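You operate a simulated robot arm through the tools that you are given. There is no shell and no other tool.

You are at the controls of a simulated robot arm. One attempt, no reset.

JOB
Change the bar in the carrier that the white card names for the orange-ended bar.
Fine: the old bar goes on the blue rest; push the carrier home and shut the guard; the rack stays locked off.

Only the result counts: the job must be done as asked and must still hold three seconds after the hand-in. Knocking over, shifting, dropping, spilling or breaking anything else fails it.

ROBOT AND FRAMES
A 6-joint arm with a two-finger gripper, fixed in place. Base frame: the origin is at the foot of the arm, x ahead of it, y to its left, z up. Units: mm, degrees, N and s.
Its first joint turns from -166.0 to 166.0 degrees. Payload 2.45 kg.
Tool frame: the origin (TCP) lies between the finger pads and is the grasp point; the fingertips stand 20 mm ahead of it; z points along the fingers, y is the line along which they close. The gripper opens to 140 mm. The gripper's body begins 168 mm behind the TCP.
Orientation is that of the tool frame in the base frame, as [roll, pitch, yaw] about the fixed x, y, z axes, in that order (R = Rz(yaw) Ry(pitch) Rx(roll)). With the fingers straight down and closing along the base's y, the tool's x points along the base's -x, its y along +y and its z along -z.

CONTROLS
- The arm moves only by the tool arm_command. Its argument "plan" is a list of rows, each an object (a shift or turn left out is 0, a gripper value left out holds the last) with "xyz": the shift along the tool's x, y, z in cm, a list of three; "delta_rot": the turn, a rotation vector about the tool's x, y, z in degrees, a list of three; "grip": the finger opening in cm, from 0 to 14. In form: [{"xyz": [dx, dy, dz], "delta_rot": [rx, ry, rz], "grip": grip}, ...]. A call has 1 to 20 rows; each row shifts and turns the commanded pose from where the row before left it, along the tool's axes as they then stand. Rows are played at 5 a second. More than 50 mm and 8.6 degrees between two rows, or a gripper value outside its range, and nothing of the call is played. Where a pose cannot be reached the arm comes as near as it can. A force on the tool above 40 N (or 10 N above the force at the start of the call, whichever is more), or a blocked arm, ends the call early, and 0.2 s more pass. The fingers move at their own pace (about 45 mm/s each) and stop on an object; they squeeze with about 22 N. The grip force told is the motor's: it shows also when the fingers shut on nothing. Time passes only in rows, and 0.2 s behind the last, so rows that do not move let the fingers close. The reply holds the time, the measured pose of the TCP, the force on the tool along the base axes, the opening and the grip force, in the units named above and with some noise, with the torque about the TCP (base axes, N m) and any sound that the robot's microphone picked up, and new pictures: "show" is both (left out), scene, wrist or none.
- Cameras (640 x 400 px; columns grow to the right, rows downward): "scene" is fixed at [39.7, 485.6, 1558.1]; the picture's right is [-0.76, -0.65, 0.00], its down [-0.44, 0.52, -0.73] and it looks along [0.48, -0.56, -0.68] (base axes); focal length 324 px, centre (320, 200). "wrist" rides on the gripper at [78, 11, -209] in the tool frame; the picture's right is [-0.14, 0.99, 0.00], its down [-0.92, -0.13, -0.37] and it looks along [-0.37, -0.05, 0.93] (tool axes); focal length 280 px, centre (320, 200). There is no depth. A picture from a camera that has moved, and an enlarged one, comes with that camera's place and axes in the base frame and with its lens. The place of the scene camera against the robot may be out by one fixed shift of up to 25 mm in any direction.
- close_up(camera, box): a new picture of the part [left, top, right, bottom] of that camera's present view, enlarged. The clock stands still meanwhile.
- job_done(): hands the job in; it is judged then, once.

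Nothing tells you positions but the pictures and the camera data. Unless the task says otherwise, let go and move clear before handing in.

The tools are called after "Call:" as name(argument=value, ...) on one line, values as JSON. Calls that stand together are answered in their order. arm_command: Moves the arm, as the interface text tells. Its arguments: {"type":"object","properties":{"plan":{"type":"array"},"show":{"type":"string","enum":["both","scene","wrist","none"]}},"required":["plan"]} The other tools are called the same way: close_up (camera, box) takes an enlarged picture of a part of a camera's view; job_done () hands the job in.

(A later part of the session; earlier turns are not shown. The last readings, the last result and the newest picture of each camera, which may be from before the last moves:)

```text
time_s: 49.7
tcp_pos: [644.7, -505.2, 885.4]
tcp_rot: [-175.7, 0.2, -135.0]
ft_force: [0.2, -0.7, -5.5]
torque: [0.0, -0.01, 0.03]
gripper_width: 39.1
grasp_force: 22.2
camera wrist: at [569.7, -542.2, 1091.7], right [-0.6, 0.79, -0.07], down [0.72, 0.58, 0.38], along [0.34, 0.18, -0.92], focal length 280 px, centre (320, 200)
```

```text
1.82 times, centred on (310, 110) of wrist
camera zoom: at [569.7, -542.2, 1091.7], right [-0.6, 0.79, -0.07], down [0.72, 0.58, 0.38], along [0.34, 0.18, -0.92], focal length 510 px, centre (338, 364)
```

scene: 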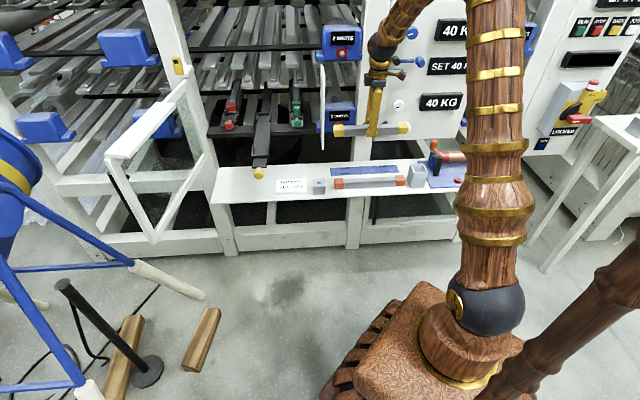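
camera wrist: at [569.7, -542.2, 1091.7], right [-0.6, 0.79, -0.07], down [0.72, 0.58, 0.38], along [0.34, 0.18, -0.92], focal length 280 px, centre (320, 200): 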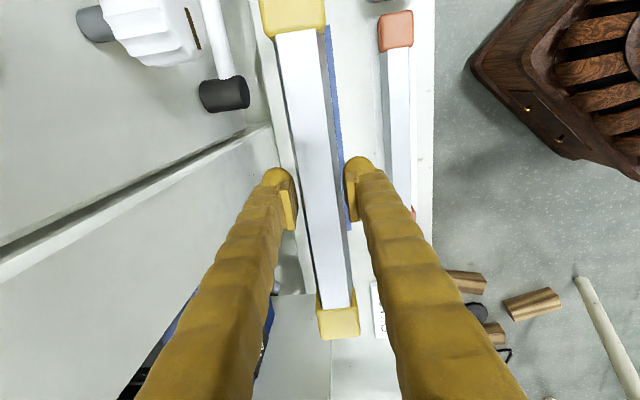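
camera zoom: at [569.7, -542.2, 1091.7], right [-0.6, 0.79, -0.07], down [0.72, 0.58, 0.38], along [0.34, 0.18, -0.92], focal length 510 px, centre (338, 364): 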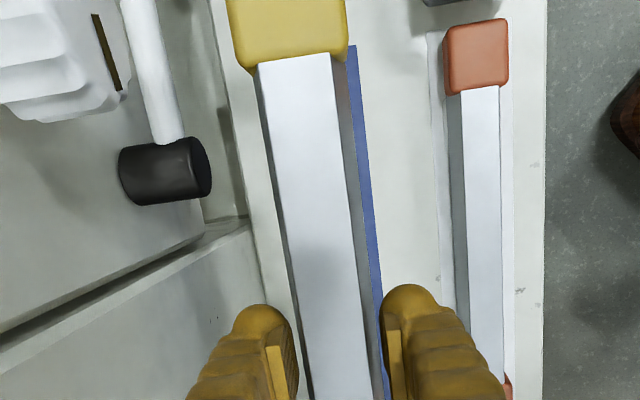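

Call:
arm_command(plan=[{"xyz": [0, 0.05, 1.5]}, {"xyz": [0, 0.15, 3]}, {"xyz": [0, 0.15, 3]}, {"xyz": [0, 0.2, 3]}, {"xyz": [0, 0.2, 3]}, {"xyz": [0, 0.15, 2]}, {"xyz": [0, 0.08, 1.2]}, {}, {}], show="both")

Call:
close_up(camera="scene", box=[310, 80, 440, 200])

Call:
close_up(camera="wrist", box=[180, 0, 440, 220])

```text
time_s: 51.7
tcp_pos: [648.3, -509.0, 717.3]
tcp_rot: [-175.7, 0.2, -134.8]
ft_force: [0.9, 1.0, -4.9]
torque: [-0.03, 0.02, -0.02]
gripper_width: 39.1
grasp_force: 21.7
camera wrist: at [571.8, -547.0, 923.9], right [-0.6, 0.79, -0.07], down [0.72, 0.58, 0.38], along [0.34, 0.18, -0.92], focal length 280 px, centre (320, 200)
```

scene: 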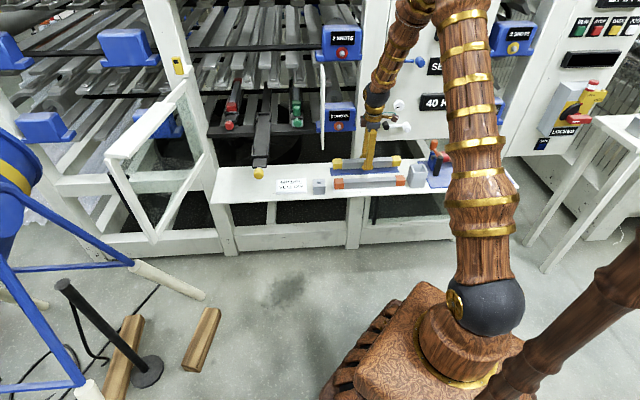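
wrist: 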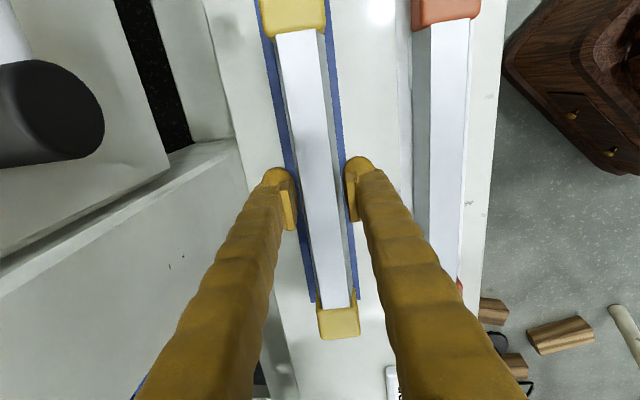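

```text
3.33 times, centred on (375, 140) of scene
camera zoom: at [39.7, 485.6, 1558.1], right [-0.76, -0.65, 0.0], down [-0.44, 0.52, -0.73], along [0.48, -0.56, -0.68], focal length 1079 px, centre (137, 400)
```

zoom: 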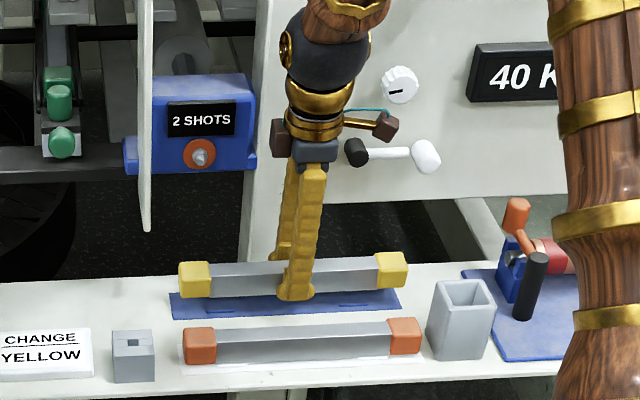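

```text
1.82 times, centred on (310, 110) of wrist
camera zoom: at [571.8, -547.0, 923.9], right [-0.6, 0.79, -0.07], down [0.72, 0.58, 0.38], along [0.34, 0.18, -0.92], focal length 510 px, centre (338, 364)
```

zoom: 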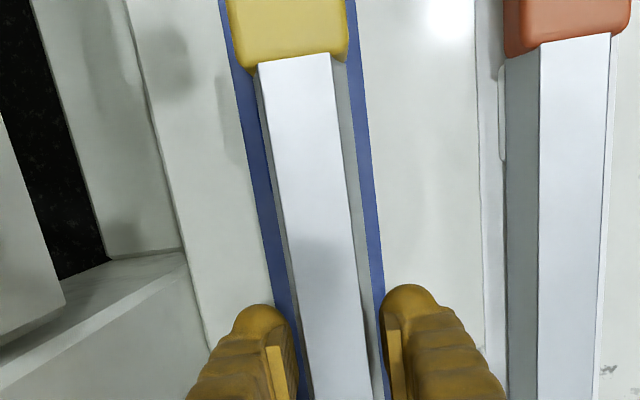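

The bar is well aligned over the rest; it only needs about 4 mm more toward the back. I'll lower it in small steps.

Call:
arm_command(plan=[{"xyz": [0, -0.4, 0.03]}, {"xyz": [0, 0.07, 1.0]}, {"xyz": [0, 0.05, 0.8]}, {"xyz": [0, 0.02, 0.3]}, {}], show="none")

Call:
arm_command(plan=[{"xyz": [0, 0.01, 0.2]}, {"xyz": [0, 0.01, 0.2]}], show="scene")

Call:
close_up(camera="scene", box=[320, 130, 420, 200])

```text
time_s: 52.9
tcp_pos: [650.7, -512.2, 695.9]
tcp_rot: [-175.7, 0.3, -134.9]
ft_force: [0.4, 0.3, -5.5]
torque: [-0.02, -0.02, 0.03]
gripper_width: 39.3
grasp_force: 22.0
```

```text
time_s: 53.5
tcp_pos: [650.7, -512.0, 691.3]
tcp_rot: [-175.7, 0.2, -135.0]
ft_force: [-0.5, 0.5, -1.2]
torque: [0.32, -0.23, 0.15]
gripper_width: 39.3
grasp_force: 22.2
```

scene: 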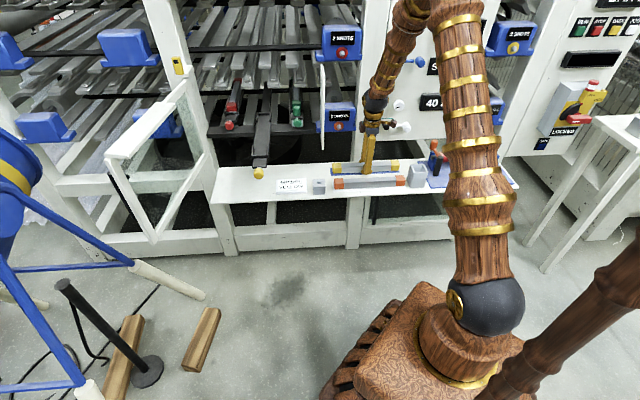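

```text
5.71 times, centred on (370, 165) of scene
camera zoom: at [39.7, 485.6, 1558.1], right [-0.76, -0.65, 0.0], down [-0.44, 0.52, -0.73], along [0.48, -0.56, -0.68], focal length 1849 px, centre (34, 400)
```

zoom: 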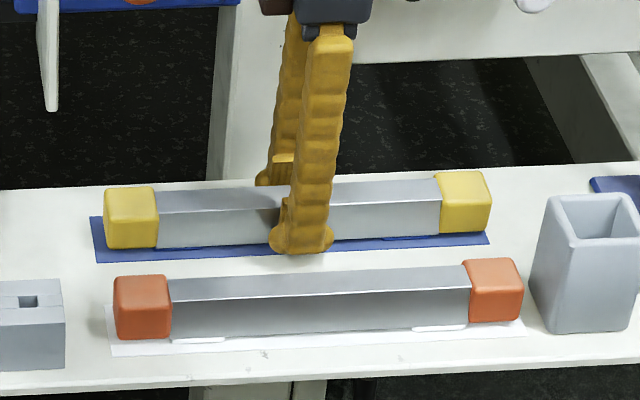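

The bar has touched down on the rest. I'll settle it 1.5 mm more and open gently.

Call:
arm_command(plan=[{"xyz": [0, 0, 0.15]}, {"grip": 4.1}, {"grip": 4.3}, {"grip": 4.6}, {"grip": 5.2}, {"grip": 6}, {}], show="wrist")

Call:
close_up(camera="scene", box=[320, 130, 420, 200])

```text
time_s: 55.1
tcp_pos: [651.1, -512.8, 690.1]
tcp_rot: [-175.7, 0.2, -134.8]
ft_force: [0.4, 0.3, 0.1]
torque: [-0.02, 0.01, 0.0]
gripper_width: 60.3
grasp_force: 0.0
camera wrist: at [575.1, -549.1, 897.3], right [-0.6, 0.79, -0.07], down [0.72, 0.58, 0.38], along [0.34, 0.18, -0.92], focal length 280 px, centre (320, 200)
```

wrist: 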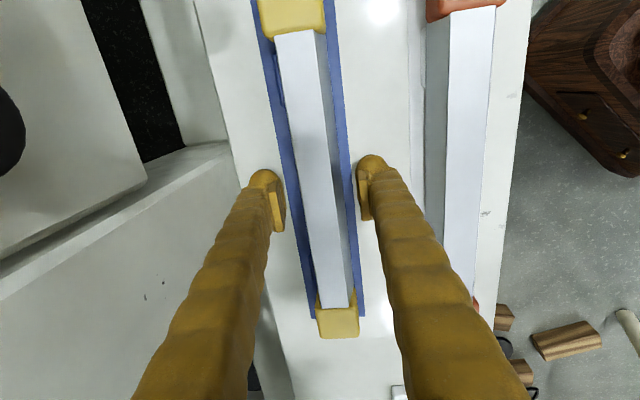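

```text
5.71 times, centred on (370, 165) of scene
camera zoom: at [39.7, 485.6, 1558.1], right [-0.76, -0.65, 0.0], down [-0.44, 0.52, -0.73], along [0.48, -0.56, -0.68], focal length 1849 px, centre (34, 400)
```

zoom: 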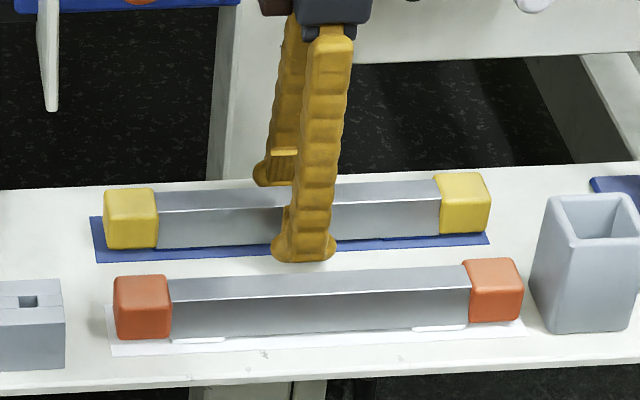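

The old bar is resting cleanly on the blue rest. I'll retreat and move over the orange-ended bar.

Call:
arm_command(plan=[{"xyz": [0, 0, -2]}, {"xyz": [0, 0, -3]}, {"xyz": [0, 0, -3]}, {"xyz": [0, 0, -4]}, {"xyz": [0, 3.5, -0.25]}, {"xyz": [0, 3.5, -0.25]}, {"xyz": [0, 3.5, -0.25]}, {"delta_rot": [-2, 0, 0]}, {"delta_rot": [-2.1, 0, 0]}, {}, {}], show="both")

Call:
close_up(camera="scene", box=[310, 120, 430, 200])

```text
time_s: 57.5
tcp_pos: [571.1, -428.7, 807.8]
tcp_rot: [-179.8, 0.2, -134.9]
ft_force: [0.4, 0.4, 0.0]
torque: [0.01, -0.01, 0.01]
gripper_width: 60.1
grasp_force: 0.1
camera wrist: at [505.7, -478.0, 1017.6], right [-0.6, 0.8, 0.0], down [0.74, 0.56, 0.37], along [0.3, 0.22, -0.93], focal length 280 px, centre (320, 200)
```

scene: 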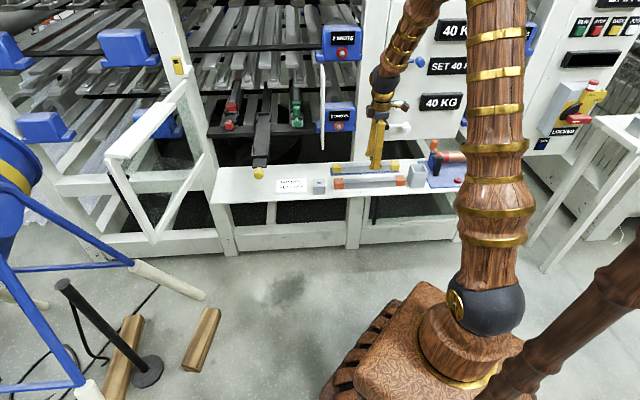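
wrist: 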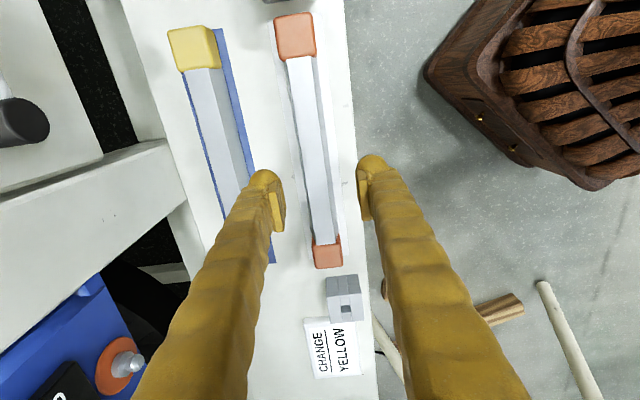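

```text
5.00 times, centred on (370, 160) of scene
camera zoom: at [39.7, 485.6, 1558.1], right [-0.76, -0.65, 0.0], down [-0.44, 0.52, -0.73], along [0.48, -0.56, -0.68], focal length 1618 px, centre (70, 400)
```

zoom: 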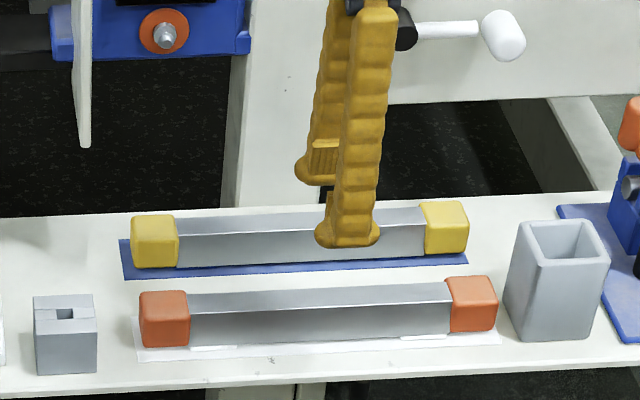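

Call:
arm_command(plan=[{"xyz": [0, -0.8, 1.5]}, {"xyz": [0, 0, 2.5]}, {"xyz": [0, 0, 2.5]}, {}, {}], show="wrist")

Call:
close_up(camera="wrist", box=[220, 60, 420, 300])

Call:
close_up(camera="scene", box=[310, 120, 430, 200])

```text
time_s: 58.7
tcp_pos: [574.7, -434.9, 743.1]
tcp_rot: [-179.8, 0.2, -134.8]
ft_force: [0.2, 0.4, -0.1]
torque: [-0.03, 0.03, -0.01]
gripper_width: 60.1
grasp_force: 0.1
camera wrist: at [509.9, -482.5, 952.0], right [-0.6, 0.8, 0.0], down [0.74, 0.56, 0.37], along [0.3, 0.22, -0.93], focal length 280 px, centre (320, 200)
```

wrist: 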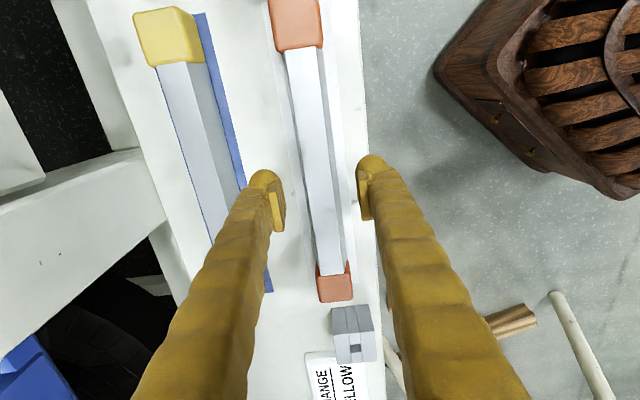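

```text
1.67 times, centred on (320, 180) of wrist
camera zoom: at [509.9, -482.5, 952.0], right [-0.6, 0.8, 0.0], down [0.74, 0.56, 0.37], along [0.3, 0.22, -0.93], focal length 467 px, centre (320, 233)
```

zoom: 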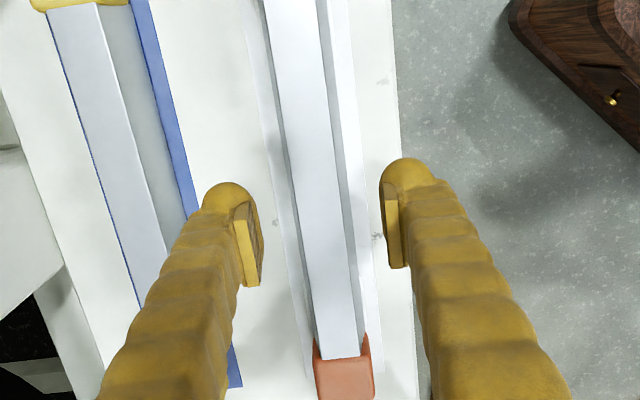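

```text
5.00 times, centred on (370, 160) of scene
camera zoom: at [39.7, 485.6, 1558.1], right [-0.76, -0.65, 0.0], down [-0.44, 0.52, -0.73], along [0.48, -0.56, -0.68], focal length 1618 px, centre (70, 400)
```

zoom: 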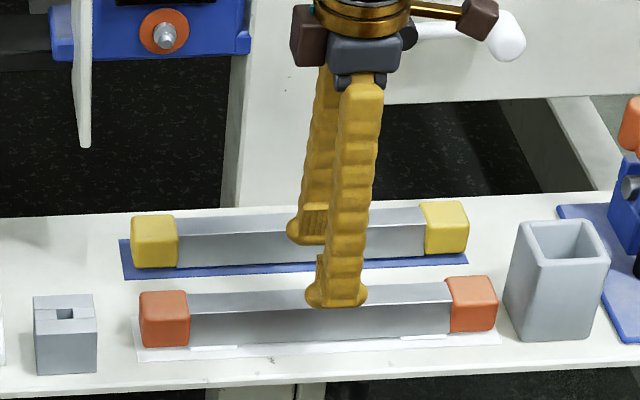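

Call:
arm_command(plan=[{"xyz": [0, -0.1, 2]}, {"xyz": [0, 0, 2]}, {"xyz": [0, 0, 0.8]}, {"xyz": [0, 0, 0.4]}, {}], show="both")

Call:
close_up(camera="wrist", box=[220, 100, 420, 250])

Call:
close_up(camera="scene", box=[310, 120, 430, 200])

```text
time_s: 59.9
tcp_pos: [576.4, -436.0, 691.2]
tcp_rot: [-179.7, 0.2, -134.9]
ft_force: [0.0, -0.1, 0.4]
torque: [-0.01, 0.01, 0.01]
gripper_width: 60.2
grasp_force: 0.2
camera wrist: at [511.1, -483.0, 899.9], right [-0.6, 0.8, 0.0], down [0.74, 0.56, 0.37], along [0.3, 0.22, -0.93], focal length 280 px, centre (320, 200)
```

scene: 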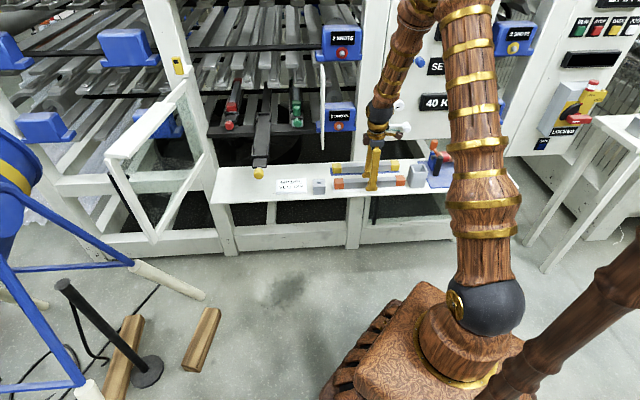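
wrist: 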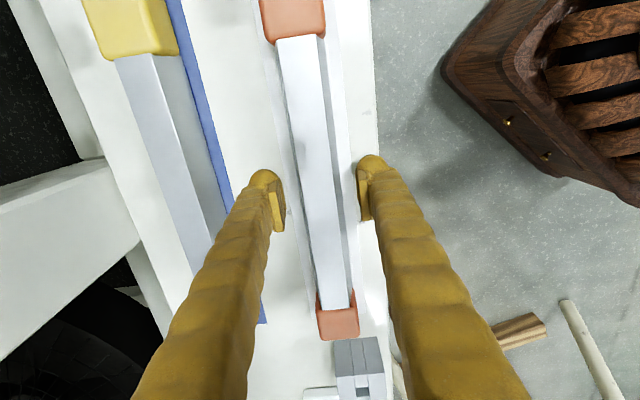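

```text
2.67 times, centred on (320, 175) of wrist
camera zoom: at [511.1, -483.0, 899.9], right [-0.6, 0.8, 0.0], down [0.74, 0.56, 0.37], along [0.3, 0.22, -0.93], focal length 748 px, centre (320, 267)
```

zoom: 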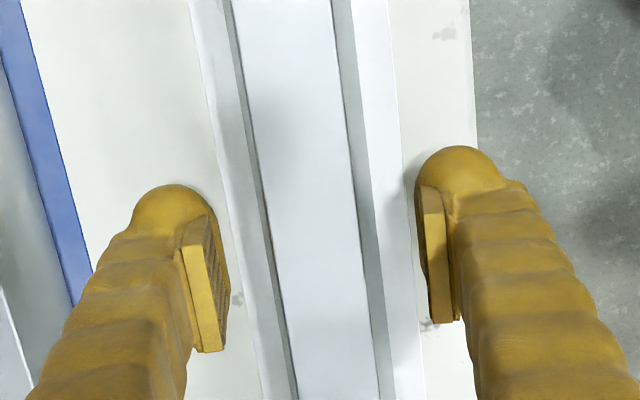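

```text
5.00 times, centred on (370, 160) of scene
camera zoom: at [39.7, 485.6, 1558.1], right [-0.76, -0.65, 0.0], down [-0.44, 0.52, -0.73], along [0.48, -0.56, -0.68], focal length 1618 px, centre (70, 400)
```

zoom: 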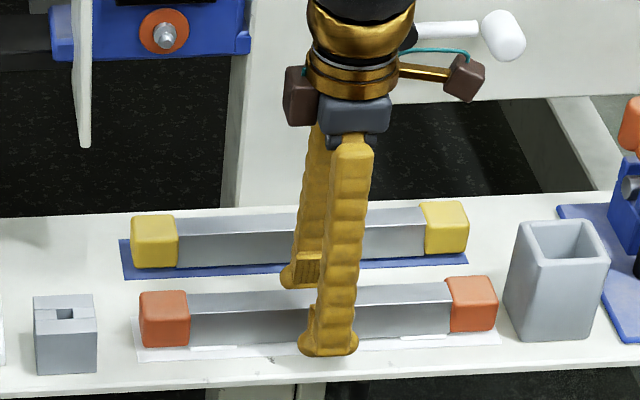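

The fingers straddle the orange bar evenly. I'll close on it.

Call:
arm_command(plan=[{"grip": 4.6}, {"grip": 4.2}, {"grip": 1}, {}, {}, {}], show="none")

Call:
arm_command(plan=[{"xyz": [0, 0, -0.3]}, {"xyz": [0, 0, -0.3]}, {}], show="both")

Call:
close_up(camera="scene", box=[310, 120, 430, 200])

```text
time_s: 61.3
tcp_pos: [576.4, -434.7, 691.4]
tcp_rot: [-179.9, 0.2, -134.9]
ft_force: [2.9, -1.5, 1.1]
torque: [-0.01, -0.06, -0.03]
gripper_width: 39.4
grasp_force: 22.1
```

```text
time_s: 62.1
tcp_pos: [575.4, -434.6, 699.6]
tcp_rot: [-179.8, 0.2, -134.8]
ft_force: [0.1, -0.2, -4.9]
torque: [-0.01, -0.03, 0.01]
gripper_width: 39.0
grasp_force: 21.9
camera wrist: at [510.8, -483.5, 907.8], right [-0.6, 0.8, 0.0], down [0.74, 0.56, 0.37], along [0.3, 0.22, -0.93], focal length 280 px, centre (320, 200)
```

scene: 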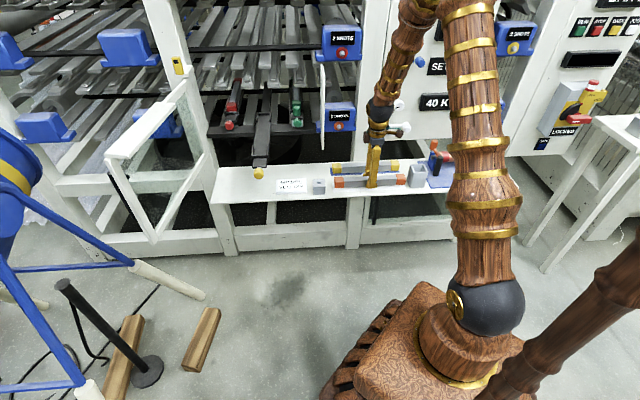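
wrist: 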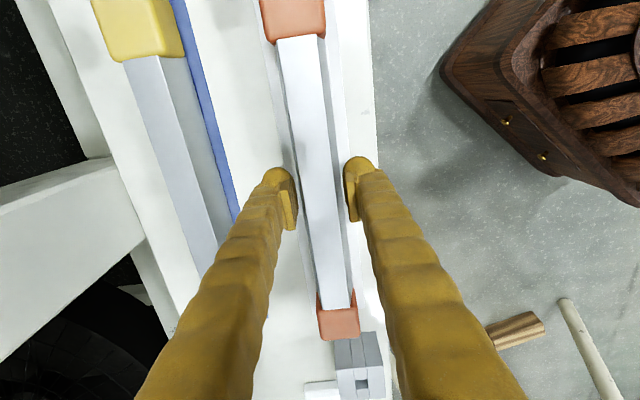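

```text
5.00 times, centred on (370, 160) of scene
camera zoom: at [39.7, 485.6, 1558.1], right [-0.76, -0.65, 0.0], down [-0.44, 0.52, -0.73], along [0.48, -0.56, -0.68], focal length 1618 px, centre (70, 400)
```

zoom: 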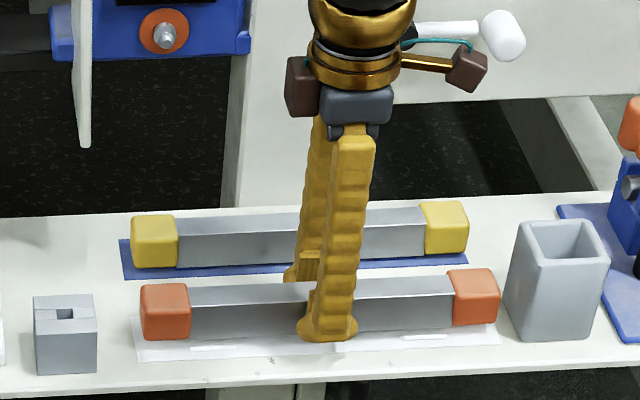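

The orange-ended bar is lifted and level. I'll raise it, back off and carry it left.

Call:
arm_command(plan=[{"xyz": [0, 0, -0.8]}, {"xyz": [0, 0, -1.5]}, {"xyz": [0, 0, -2.5]}, {"xyz": [0, 0, -3]}, {"xyz": [0, 0, -3]}, {"xyz": [0, 1, -3]}, {"xyz": [0, 2, -3]}, {"xyz": [0, 2, -3]}, {"xyz": [0, 2, -3]}, {"xyz": [0, 1.5, -3]}, {"xyz": [0, 0.8, -3]}, {"xyz": [0, 0, -1.5]}, {"xyz": [0, 0, -0.7]}, {}], show="scene")

Call:
arm_command(plan=[{"xyz": [-1, 0, 0]}, {"xyz": [-2, 0, 0]}, {"xyz": [-3, 0, 0]}, {"xyz": [-3, 0, 0]}, {"xyz": [-3, 0, 0]}, {"xyz": [-3, 0, 0]}, {"xyz": [-3, 0, 0]}, {"xyz": [-3, 0, 0]}, {"xyz": [-3, 0, 0]}, {"xyz": [-3, 0, 0]}, {"xyz": [-3, 0, 0]}, {"xyz": [-3, 0, 0]}, {"xyz": [-3, 0, 0]}, {"xyz": [-3, 0, 0]}, {"xyz": [-2.2, 0, 0]}, {"xyz": [-1.5, 0, 0]}, {}, {}], show="both")

```text
time_s: 65.1
tcp_pos: [508.6, -370.5, 1007.3]
tcp_rot: [-179.8, 0.1, -134.9]
ft_force: [-0.3, 0.1, -5.2]
torque: [-0.03, -0.01, -0.01]
gripper_width: 39.6
grasp_force: 22.1
```

scene: 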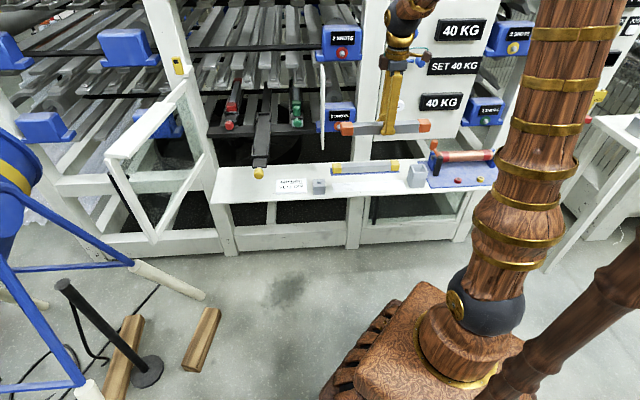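

```text
time_s: 68.9
tcp_pos: [809.0, -69.5, 1012.3]
tcp_rot: [-179.8, 0.1, -135.0]
ft_force: [1.1, -0.8, -4.8]
torque: [0.03, 0.0, 0.01]
gripper_width: 39.4
grasp_force: 21.9
camera wrist: at [743.9, -116.6, 1220.0], right [-0.6, 0.8, 0.0], down [0.74, 0.56, 0.37], along [0.3, 0.22, -0.93], focal length 280 px, centre (320, 200)
```

scene: 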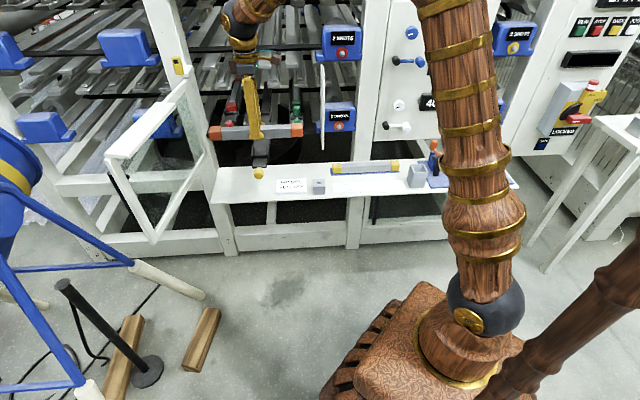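
wrist: 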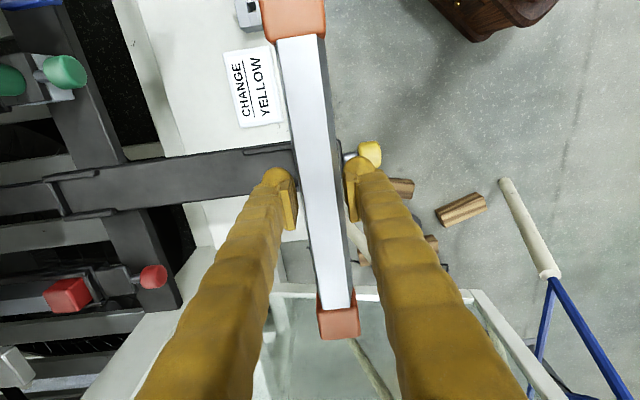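

Now I'll turn the bar back in line with the carrier.

Call:
arm_command(plan=[{"delta_rot": [0, 0, 4]}, {"delta_rot": [0, 0, 6]}, {"delta_rot": [0, 0, 7]}, {"delta_rot": [0, 0, 7.5]}, {"delta_rot": [0, 0, 7.5]}, {"delta_rot": [0, 0, 7.5]}, {"delta_rot": [0, 0, 7.5]}, {"delta_rot": [0, 0, 7.5]}, {"delta_rot": [0, 0, 7.5]}, {"delta_rot": [0, 0, 7.5]}, {"delta_rot": [0, 0, 7.5]}, {"delta_rot": [0, 0, 7]}, {"delta_rot": [0, 0, 6]}, {}, {}], show="both")

Call:
close_up(camera="wrist", box=[220, 0, 440, 400])

```text
time_s: 72.1
tcp_pos: [809.9, -69.4, 1009.5]
tcp_rot: [179.9, 0.2, 135.0]
ft_force: [0.2, -0.2, -6.3]
torque: [-0.02, 0.01, 0.01]
gripper_width: 39.1
grasp_force: 22.1
camera wrist: at [759.9, -5.9, 1218.1], right [0.8, 0.6, 0.0], down [0.56, -0.74, 0.37], along [0.23, -0.29, -0.93], focal length 280 px, centre (320, 200)
```

scene: 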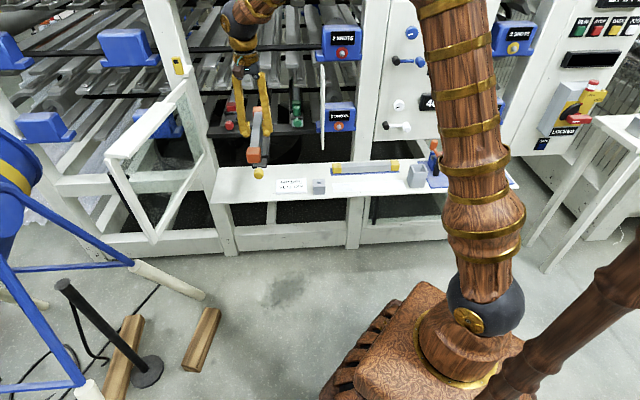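
wrist: 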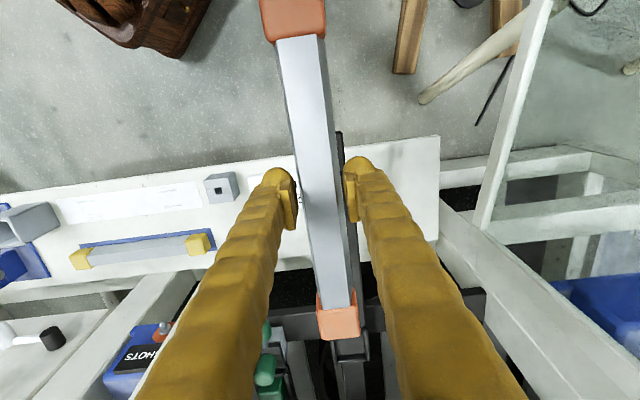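

```text
1.00 times, centred on (330, 200) of wrist (not enlarged: the box is as wide or as high as the picture)
camera zoom: at [759.9, -5.9, 1218.1], right [0.8, 0.6, 0.0], down [0.56, -0.74, 0.37], along [0.23, -0.29, -0.93], focal length 280 px, centre (310, 200)
```

zoom: 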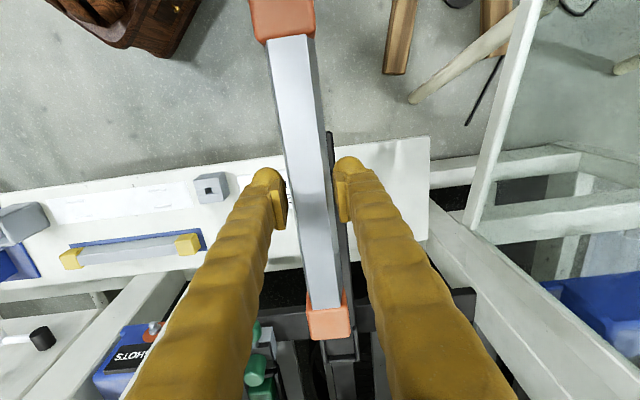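

Call:
arm_command(plan=[{"xyz": [-1, 0.2, 0]}, {"xyz": [-2, 0.27, 0]}, {"xyz": [-2.5, 0, 0]}, {"xyz": [-2.5, 0, 0]}, {"xyz": [-2.5, 0, 0]}, {"xyz": [-2.5, 0, 0]}, {"xyz": [-2.5, 0, 0]}, {"xyz": [-2, 0, 0]}, {"xyz": [-0.9, 0, 0]}, {"xyz": [0, 0, 1.5]}, {"xyz": [0, 0, 2]}, {"xyz": [0, 0, 1]}, {}, {}], show="both")

Call:
close_up(camera="wrist", box=[245, 0, 365, 100])

Call:
close_up(camera="wrist", box=[285, 240, 385, 350])

Call:
close_up(camera="scene", box=[230, 80, 290, 180])

```text
time_s: 75.1
tcp_pos: [945.2, -194.7, 966.7]
tcp_rot: [179.8, 0.2, 135.2]
ft_force: [0.7, -0.2, -4.6]
torque: [0.03, 0.0, -0.03]
gripper_width: 39.2
grasp_force: 22.0
camera wrist: at [895.7, -132.0, 1174.0], right [0.8, 0.6, 0.0], down [0.56, -0.74, 0.37], along [0.23, -0.29, -0.93], focal length 280 px, centre (320, 200)
```

scene: 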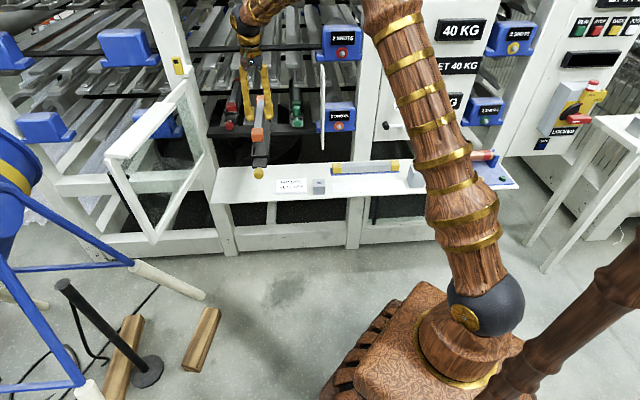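
wrist: 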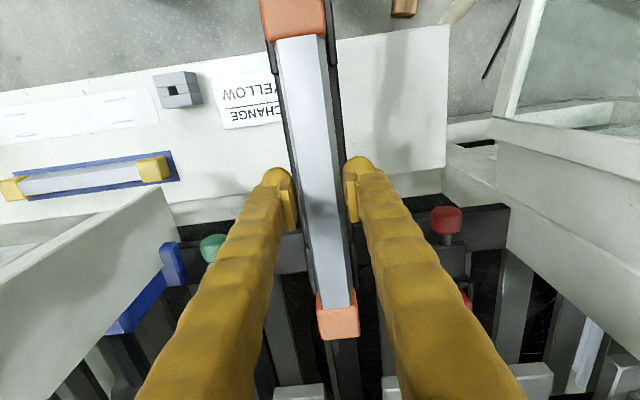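

```text
4.00 times, centred on (305, 50) of wrist
camera zoom: at [895.7, -132.0, 1174.0], right [0.8, 0.6, 0.0], down [0.56, -0.74, 0.37], along [0.23, -0.29, -0.93], focal length 1122 px, centre (380, 800)
```

zoom: 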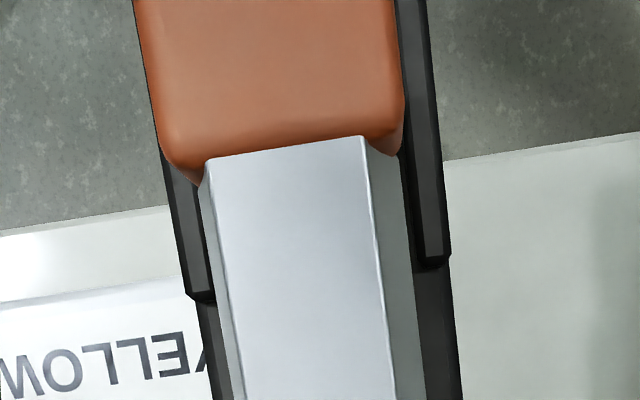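

```text
3.64 times, centred on (335, 295) of wrist
camera zoom: at [895.7, -132.0, 1174.0], right [0.8, 0.6, 0.0], down [0.56, -0.74, 0.37], along [0.23, -0.29, -0.93], focal length 1020 px, centre (266, -146)
```

zoom: 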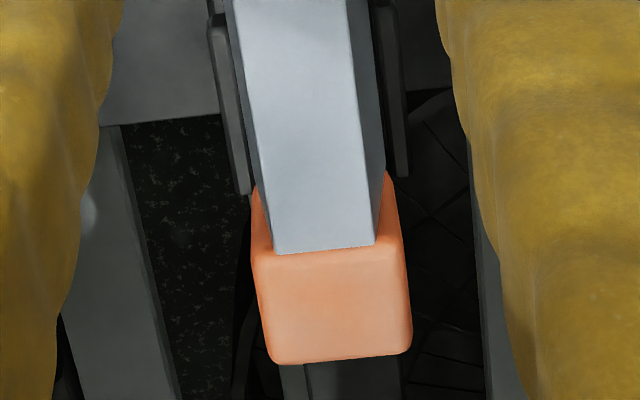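

```text
4.00 times, centred on (260, 130) of scene
camera zoom: at [39.7, 485.6, 1558.1], right [-0.76, -0.65, 0.0], down [-0.44, 0.52, -0.73], along [0.48, -0.56, -0.68], focal length 1294 px, centre (560, 480)
```

zoom: 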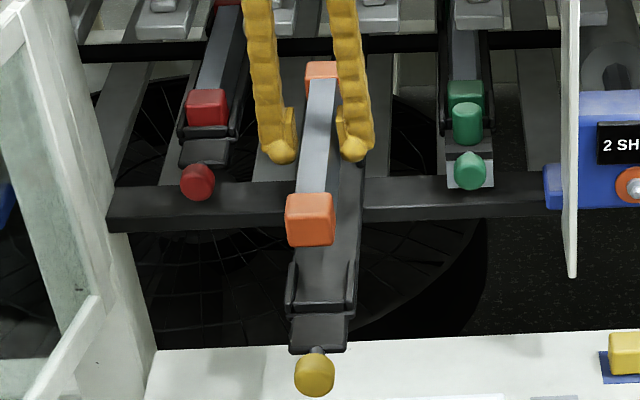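

The bar is over the carrier; the pictures show it needs about 2 mm sideways. I'll correct and lower in steps.

Call:
arm_command(plan=[{"xyz": [0, -0.2, 0]}, {"xyz": [0, 0, 1]}, {"xyz": [0, 0, 1.5]}, {"xyz": [0, 0, 1]}, {}, {}], show="wrist")

Call:
close_up(camera="wrist", box=[245, 0, 365, 100])

Call:
close_up(camera="wrist", box=[285, 240, 385, 350])

Call:
close_up(camera="scene", box=[230, 80, 290, 180])

```text
time_s: 76.5
tcp_pos: [943.3, -198.0, 928.9]
tcp_rot: [179.7, 0.2, 135.0]
ft_force: [0.4, -0.3, -5.6]
torque: [0.01, -0.05, 0.01]
gripper_width: 39.3
grasp_force: 22.2
camera wrist: at [893.2, -134.9, 1137.7], right [0.8, 0.6, 0.0], down [0.56, -0.74, 0.37], along [0.23, -0.29, -0.93], focal length 280 px, centre (320, 200)
```

wrist: 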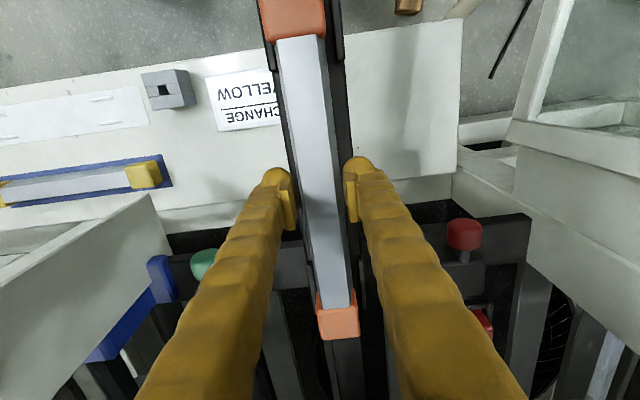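

```text
4.00 times, centred on (305, 50) of wrist
camera zoom: at [893.2, -134.9, 1137.7], right [0.8, 0.6, 0.0], down [0.56, -0.74, 0.37], along [0.23, -0.29, -0.93], focal length 1122 px, centre (380, 800)
```

zoom: 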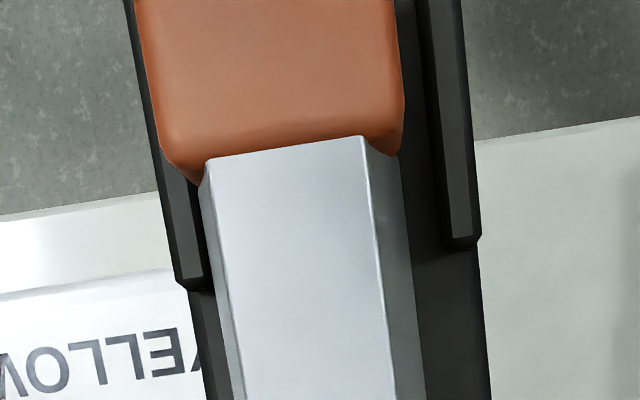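

```text
3.64 times, centred on (335, 295) of wrist
camera zoom: at [893.2, -134.9, 1137.7], right [0.8, 0.6, 0.0], down [0.56, -0.74, 0.37], along [0.23, -0.29, -0.93], focal length 1020 px, centre (266, -146)
```

zoom: 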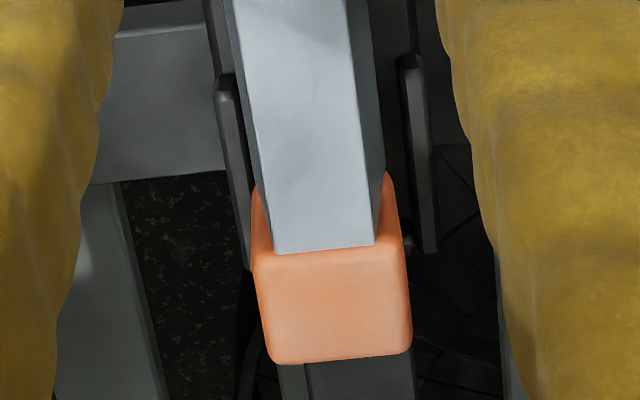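

```text
4.00 times, centred on (260, 130) of scene
camera zoom: at [39.7, 485.6, 1558.1], right [-0.76, -0.65, 0.0], down [-0.44, 0.52, -0.73], along [0.48, -0.56, -0.68], focal length 1294 px, centre (560, 480)
```

zoom: 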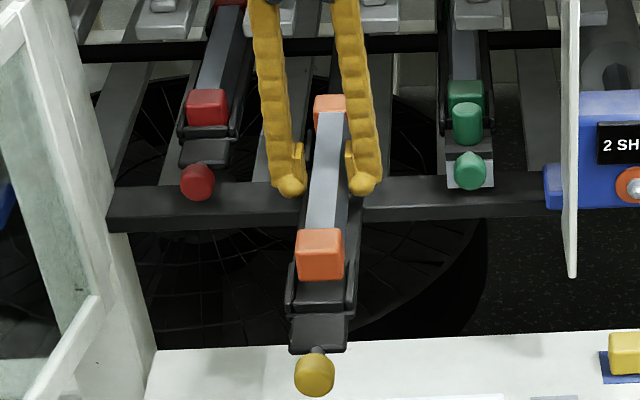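

Call:
arm_command(plan=[{"xyz": [0.05, 0.12, 0]}, {"xyz": [0, 0, 0.6]}, {"xyz": [0, 0, 0.5]}, {"xyz": [0, 0, 0.4]}, {"xyz": [0, 0, 0.3]}, {}], show="wrist")

Call:
close_up(camera="wrist", box=[245, 0, 365, 100])

Call:
close_up(camera="scene", box=[230, 80, 290, 180])

```text
time_s: 77.9
tcp_pos: [942.7, -195.2, 911.9]
tcp_rot: [179.8, 0.2, 135.1]
ft_force: [0.0, 0.0, -5.3]
torque: [0.02, 0.0, 0.0]
gripper_width: 39.4
grasp_force: 22.7
camera wrist: at [892.7, -132.6, 1120.2], right [0.8, 0.6, 0.0], down [0.56, -0.74, 0.37], along [0.23, -0.29, -0.93], focal length 280 px, centre (320, 200)
```

wrist: 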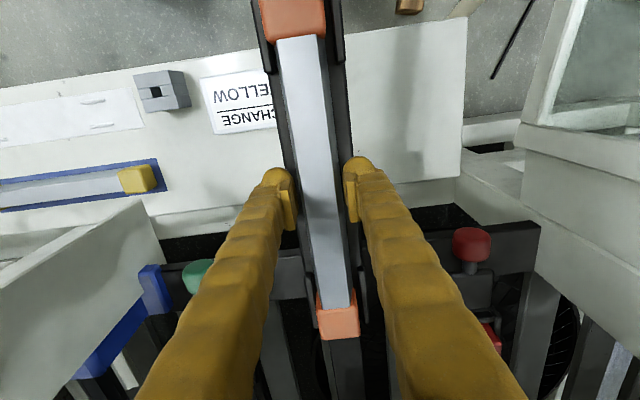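

```text
4.00 times, centred on (305, 50) of wrist
camera zoom: at [892.7, -132.6, 1120.2], right [0.8, 0.6, 0.0], down [0.56, -0.74, 0.37], along [0.23, -0.29, -0.93], focal length 1122 px, centre (380, 800)
```

zoom: 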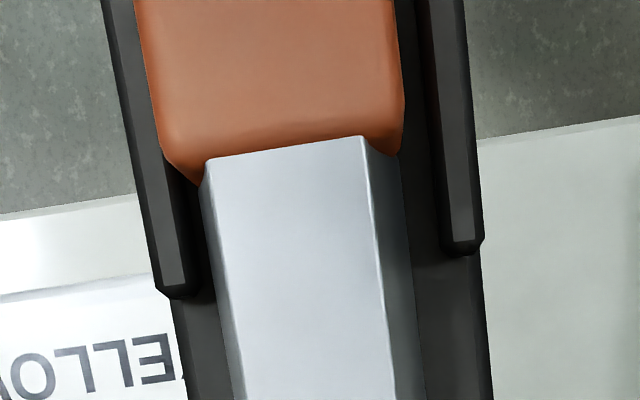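

```text
4.00 times, centred on (260, 130) of scene
camera zoom: at [39.7, 485.6, 1558.1], right [-0.76, -0.65, 0.0], down [-0.44, 0.52, -0.73], along [0.48, -0.56, -0.68], focal length 1294 px, centre (560, 480)
```

zoom: 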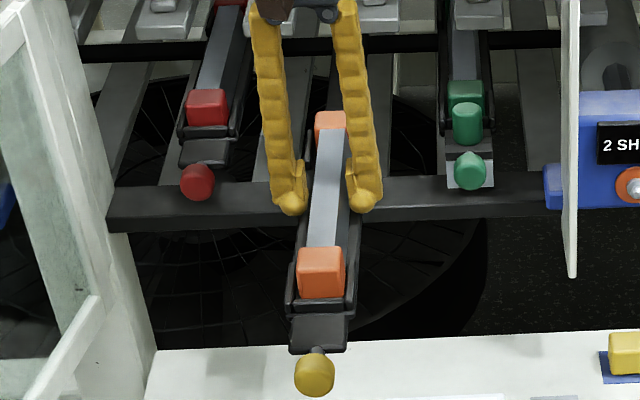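

The block is seating between the ears. Final few millimetres in small steps.

Call:
arm_command(plan=[{"xyz": [0, 0, 0.25]}, {"xyz": [0, 0, 0.2]}, {}], show="none")

Call:
arm_command(plan=[{"xyz": [0, 0, 0.2]}, {}], show="none")

Call:
arm_command(plan=[{"xyz": [0, 0, 0.15]}, {}], show="wrist")

Call:
close_up(camera="scene", box=[230, 80, 290, 180])

```text
time_s: 78.7
tcp_pos: [942.6, -195.6, 907.5]
tcp_rot: [179.9, 0.2, 135.0]
ft_force: [0.6, -0.1, -6.0]
torque: [0.02, -0.02, 0.01]
gripper_width: 39.1
grasp_force: 21.6
```

```text
time_s: 79.3
tcp_pos: [942.4, -195.0, 907.8]
tcp_rot: [179.8, 0.3, 135.0]
ft_force: [-1.8, 0.1, 13.8]
torque: [-0.04, 0.01, 0.01]
gripper_width: 39.3
grasp_force: 21.7
```

```text
time_s: 79.9
tcp_pos: [943.2, -195.5, 904.3]
tcp_rot: [179.8, 0.2, 135.1]
ft_force: [4.6, 5.7, 15.1]
torque: [0.12, -0.1, 0.0]
gripper_width: 39.3
grasp_force: 22.5
camera wrist: at [892.9, -133.0, 1113.0], right [0.8, 0.6, 0.0], down [0.56, -0.74, 0.37], along [0.23, -0.29, -0.93], focal length 280 px, centre (320, 200)
```

wrist: 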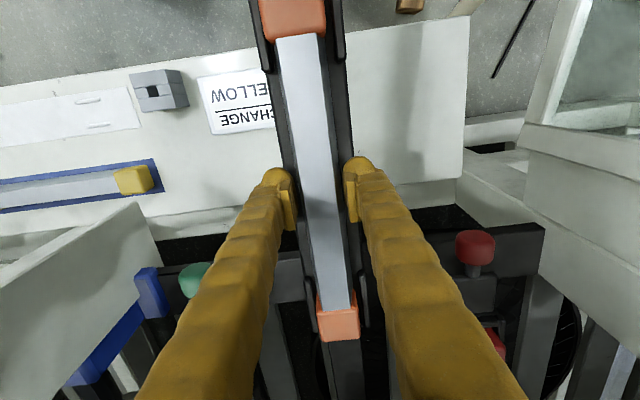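

```text
4.00 times, centred on (260, 130) of scene
camera zoom: at [39.7, 485.6, 1558.1], right [-0.76, -0.65, 0.0], down [-0.44, 0.52, -0.73], along [0.48, -0.56, -0.68], focal length 1294 px, centre (560, 480)
```

zoom: 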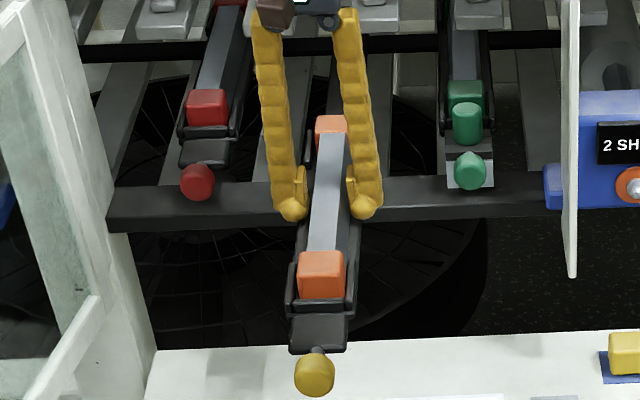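

The orange bar sits at the same height the yellow one did. I'll open gently and lift away.

Call:
arm_command(plan=[{"grip": 4.1}, {"grip": 4.4}, {"grip": 5}, {"grip": 5.4}, {}], show="none")

Call:
arm_command(plan=[{"xyz": [0, 0, -1]}, {"xyz": [0, 0, -2]}, {"xyz": [0, 0, -3]}, {"xyz": [0, 0, -4]}, {"xyz": [3, 0, -3]}, {"xyz": [4.5, 0, 0]}, {"xyz": [4.5, 0, 0]}, {"xyz": [4, 0, 0]}, {}, {}], show="both")

Call:
close_up(camera="wrist", box=[270, 50, 390, 350])

Call:
close_up(camera="wrist", box=[285, 140, 375, 240])

Call:
close_up(camera="wrist", box=[295, 230, 385, 340])

Call:
close_up(camera="scene", box=[230, 90, 290, 185])

```text
time_s: 81.1
tcp_pos: [942.7, -196.9, 903.9]
tcp_rot: [179.8, 0.2, 135.0]
ft_force: [-0.3, -0.3, 0.5]
torque: [-0.01, 0.0, 0.0]
gripper_width: 54.1
grasp_force: 0.1
```

```text
time_s: 83.3
tcp_pos: [828.1, -81.8, 1033.9]
tcp_rot: [179.9, 0.2, 135.2]
ft_force: [-0.2, -0.6, -0.7]
torque: [0.01, -0.03, -0.01]
gripper_width: 54.2
grasp_force: 0.0
camera wrist: at [778.2, -19.3, 1242.1], right [0.8, 0.6, 0.0], down [0.56, -0.74, 0.37], along [0.23, -0.29, -0.93], focal length 280 px, centre (320, 200)
```

scene: 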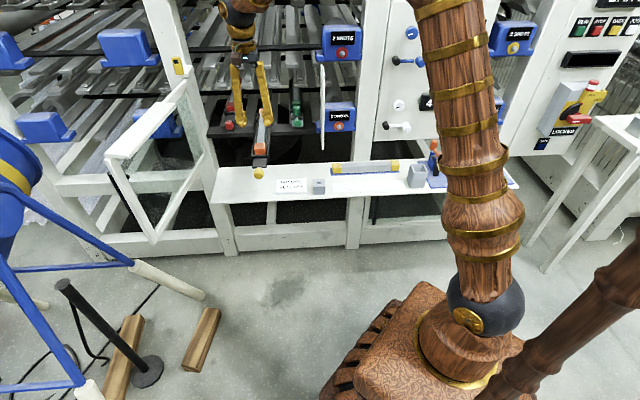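
wrist: 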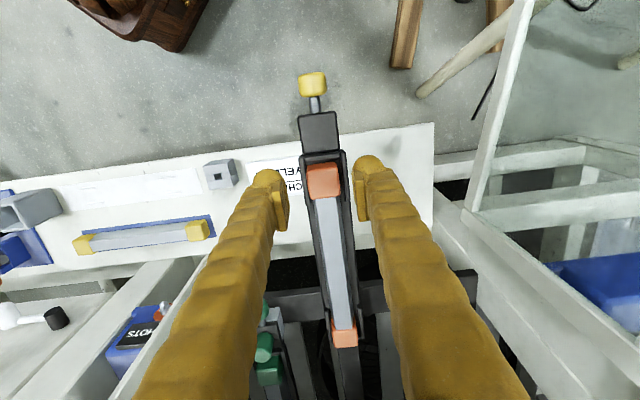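

```text
1.33 times, centred on (330, 200) of wrist
camera zoom: at [778.2, -19.3, 1242.1], right [0.8, 0.6, 0.0], down [0.56, -0.74, 0.37], along [0.23, -0.29, -0.93], focal length 374 px, centre (307, 200)
```

zoom: 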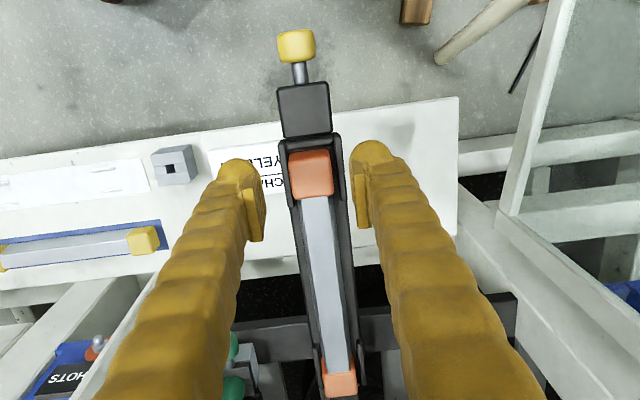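

```text
4.00 times, centred on (330, 190) of wrist
camera zoom: at [778.2, -19.3, 1242.1], right [0.8, 0.6, 0.0], down [0.56, -0.74, 0.37], along [0.23, -0.29, -0.93], focal length 1122 px, centre (280, 240)
```

zoom: 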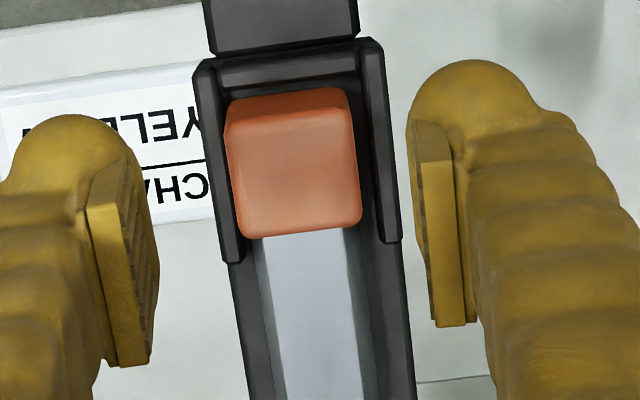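

```text
3.64 times, centred on (340, 285) of wrist
camera zoom: at [778.2, -19.3, 1242.1], right [0.8, 0.6, 0.0], down [0.56, -0.74, 0.37], along [0.23, -0.29, -0.93], focal length 1020 px, centre (247, -109)
```

zoom: 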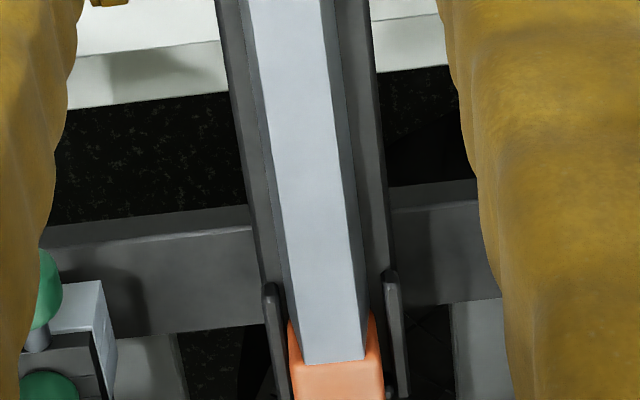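

```text
4.21 times, centred on (260, 138) of scene
camera zoom: at [39.7, 485.6, 1558.1], right [-0.76, -0.65, 0.0], down [-0.44, 0.52, -0.73], along [0.48, -0.56, -0.68], focal length 1362 px, centre (573, 463)
```

zoom: 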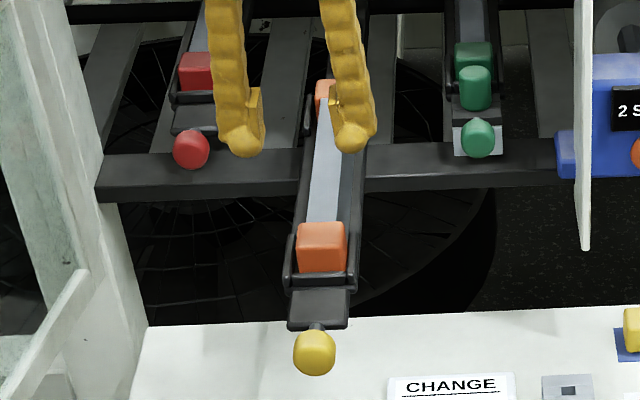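

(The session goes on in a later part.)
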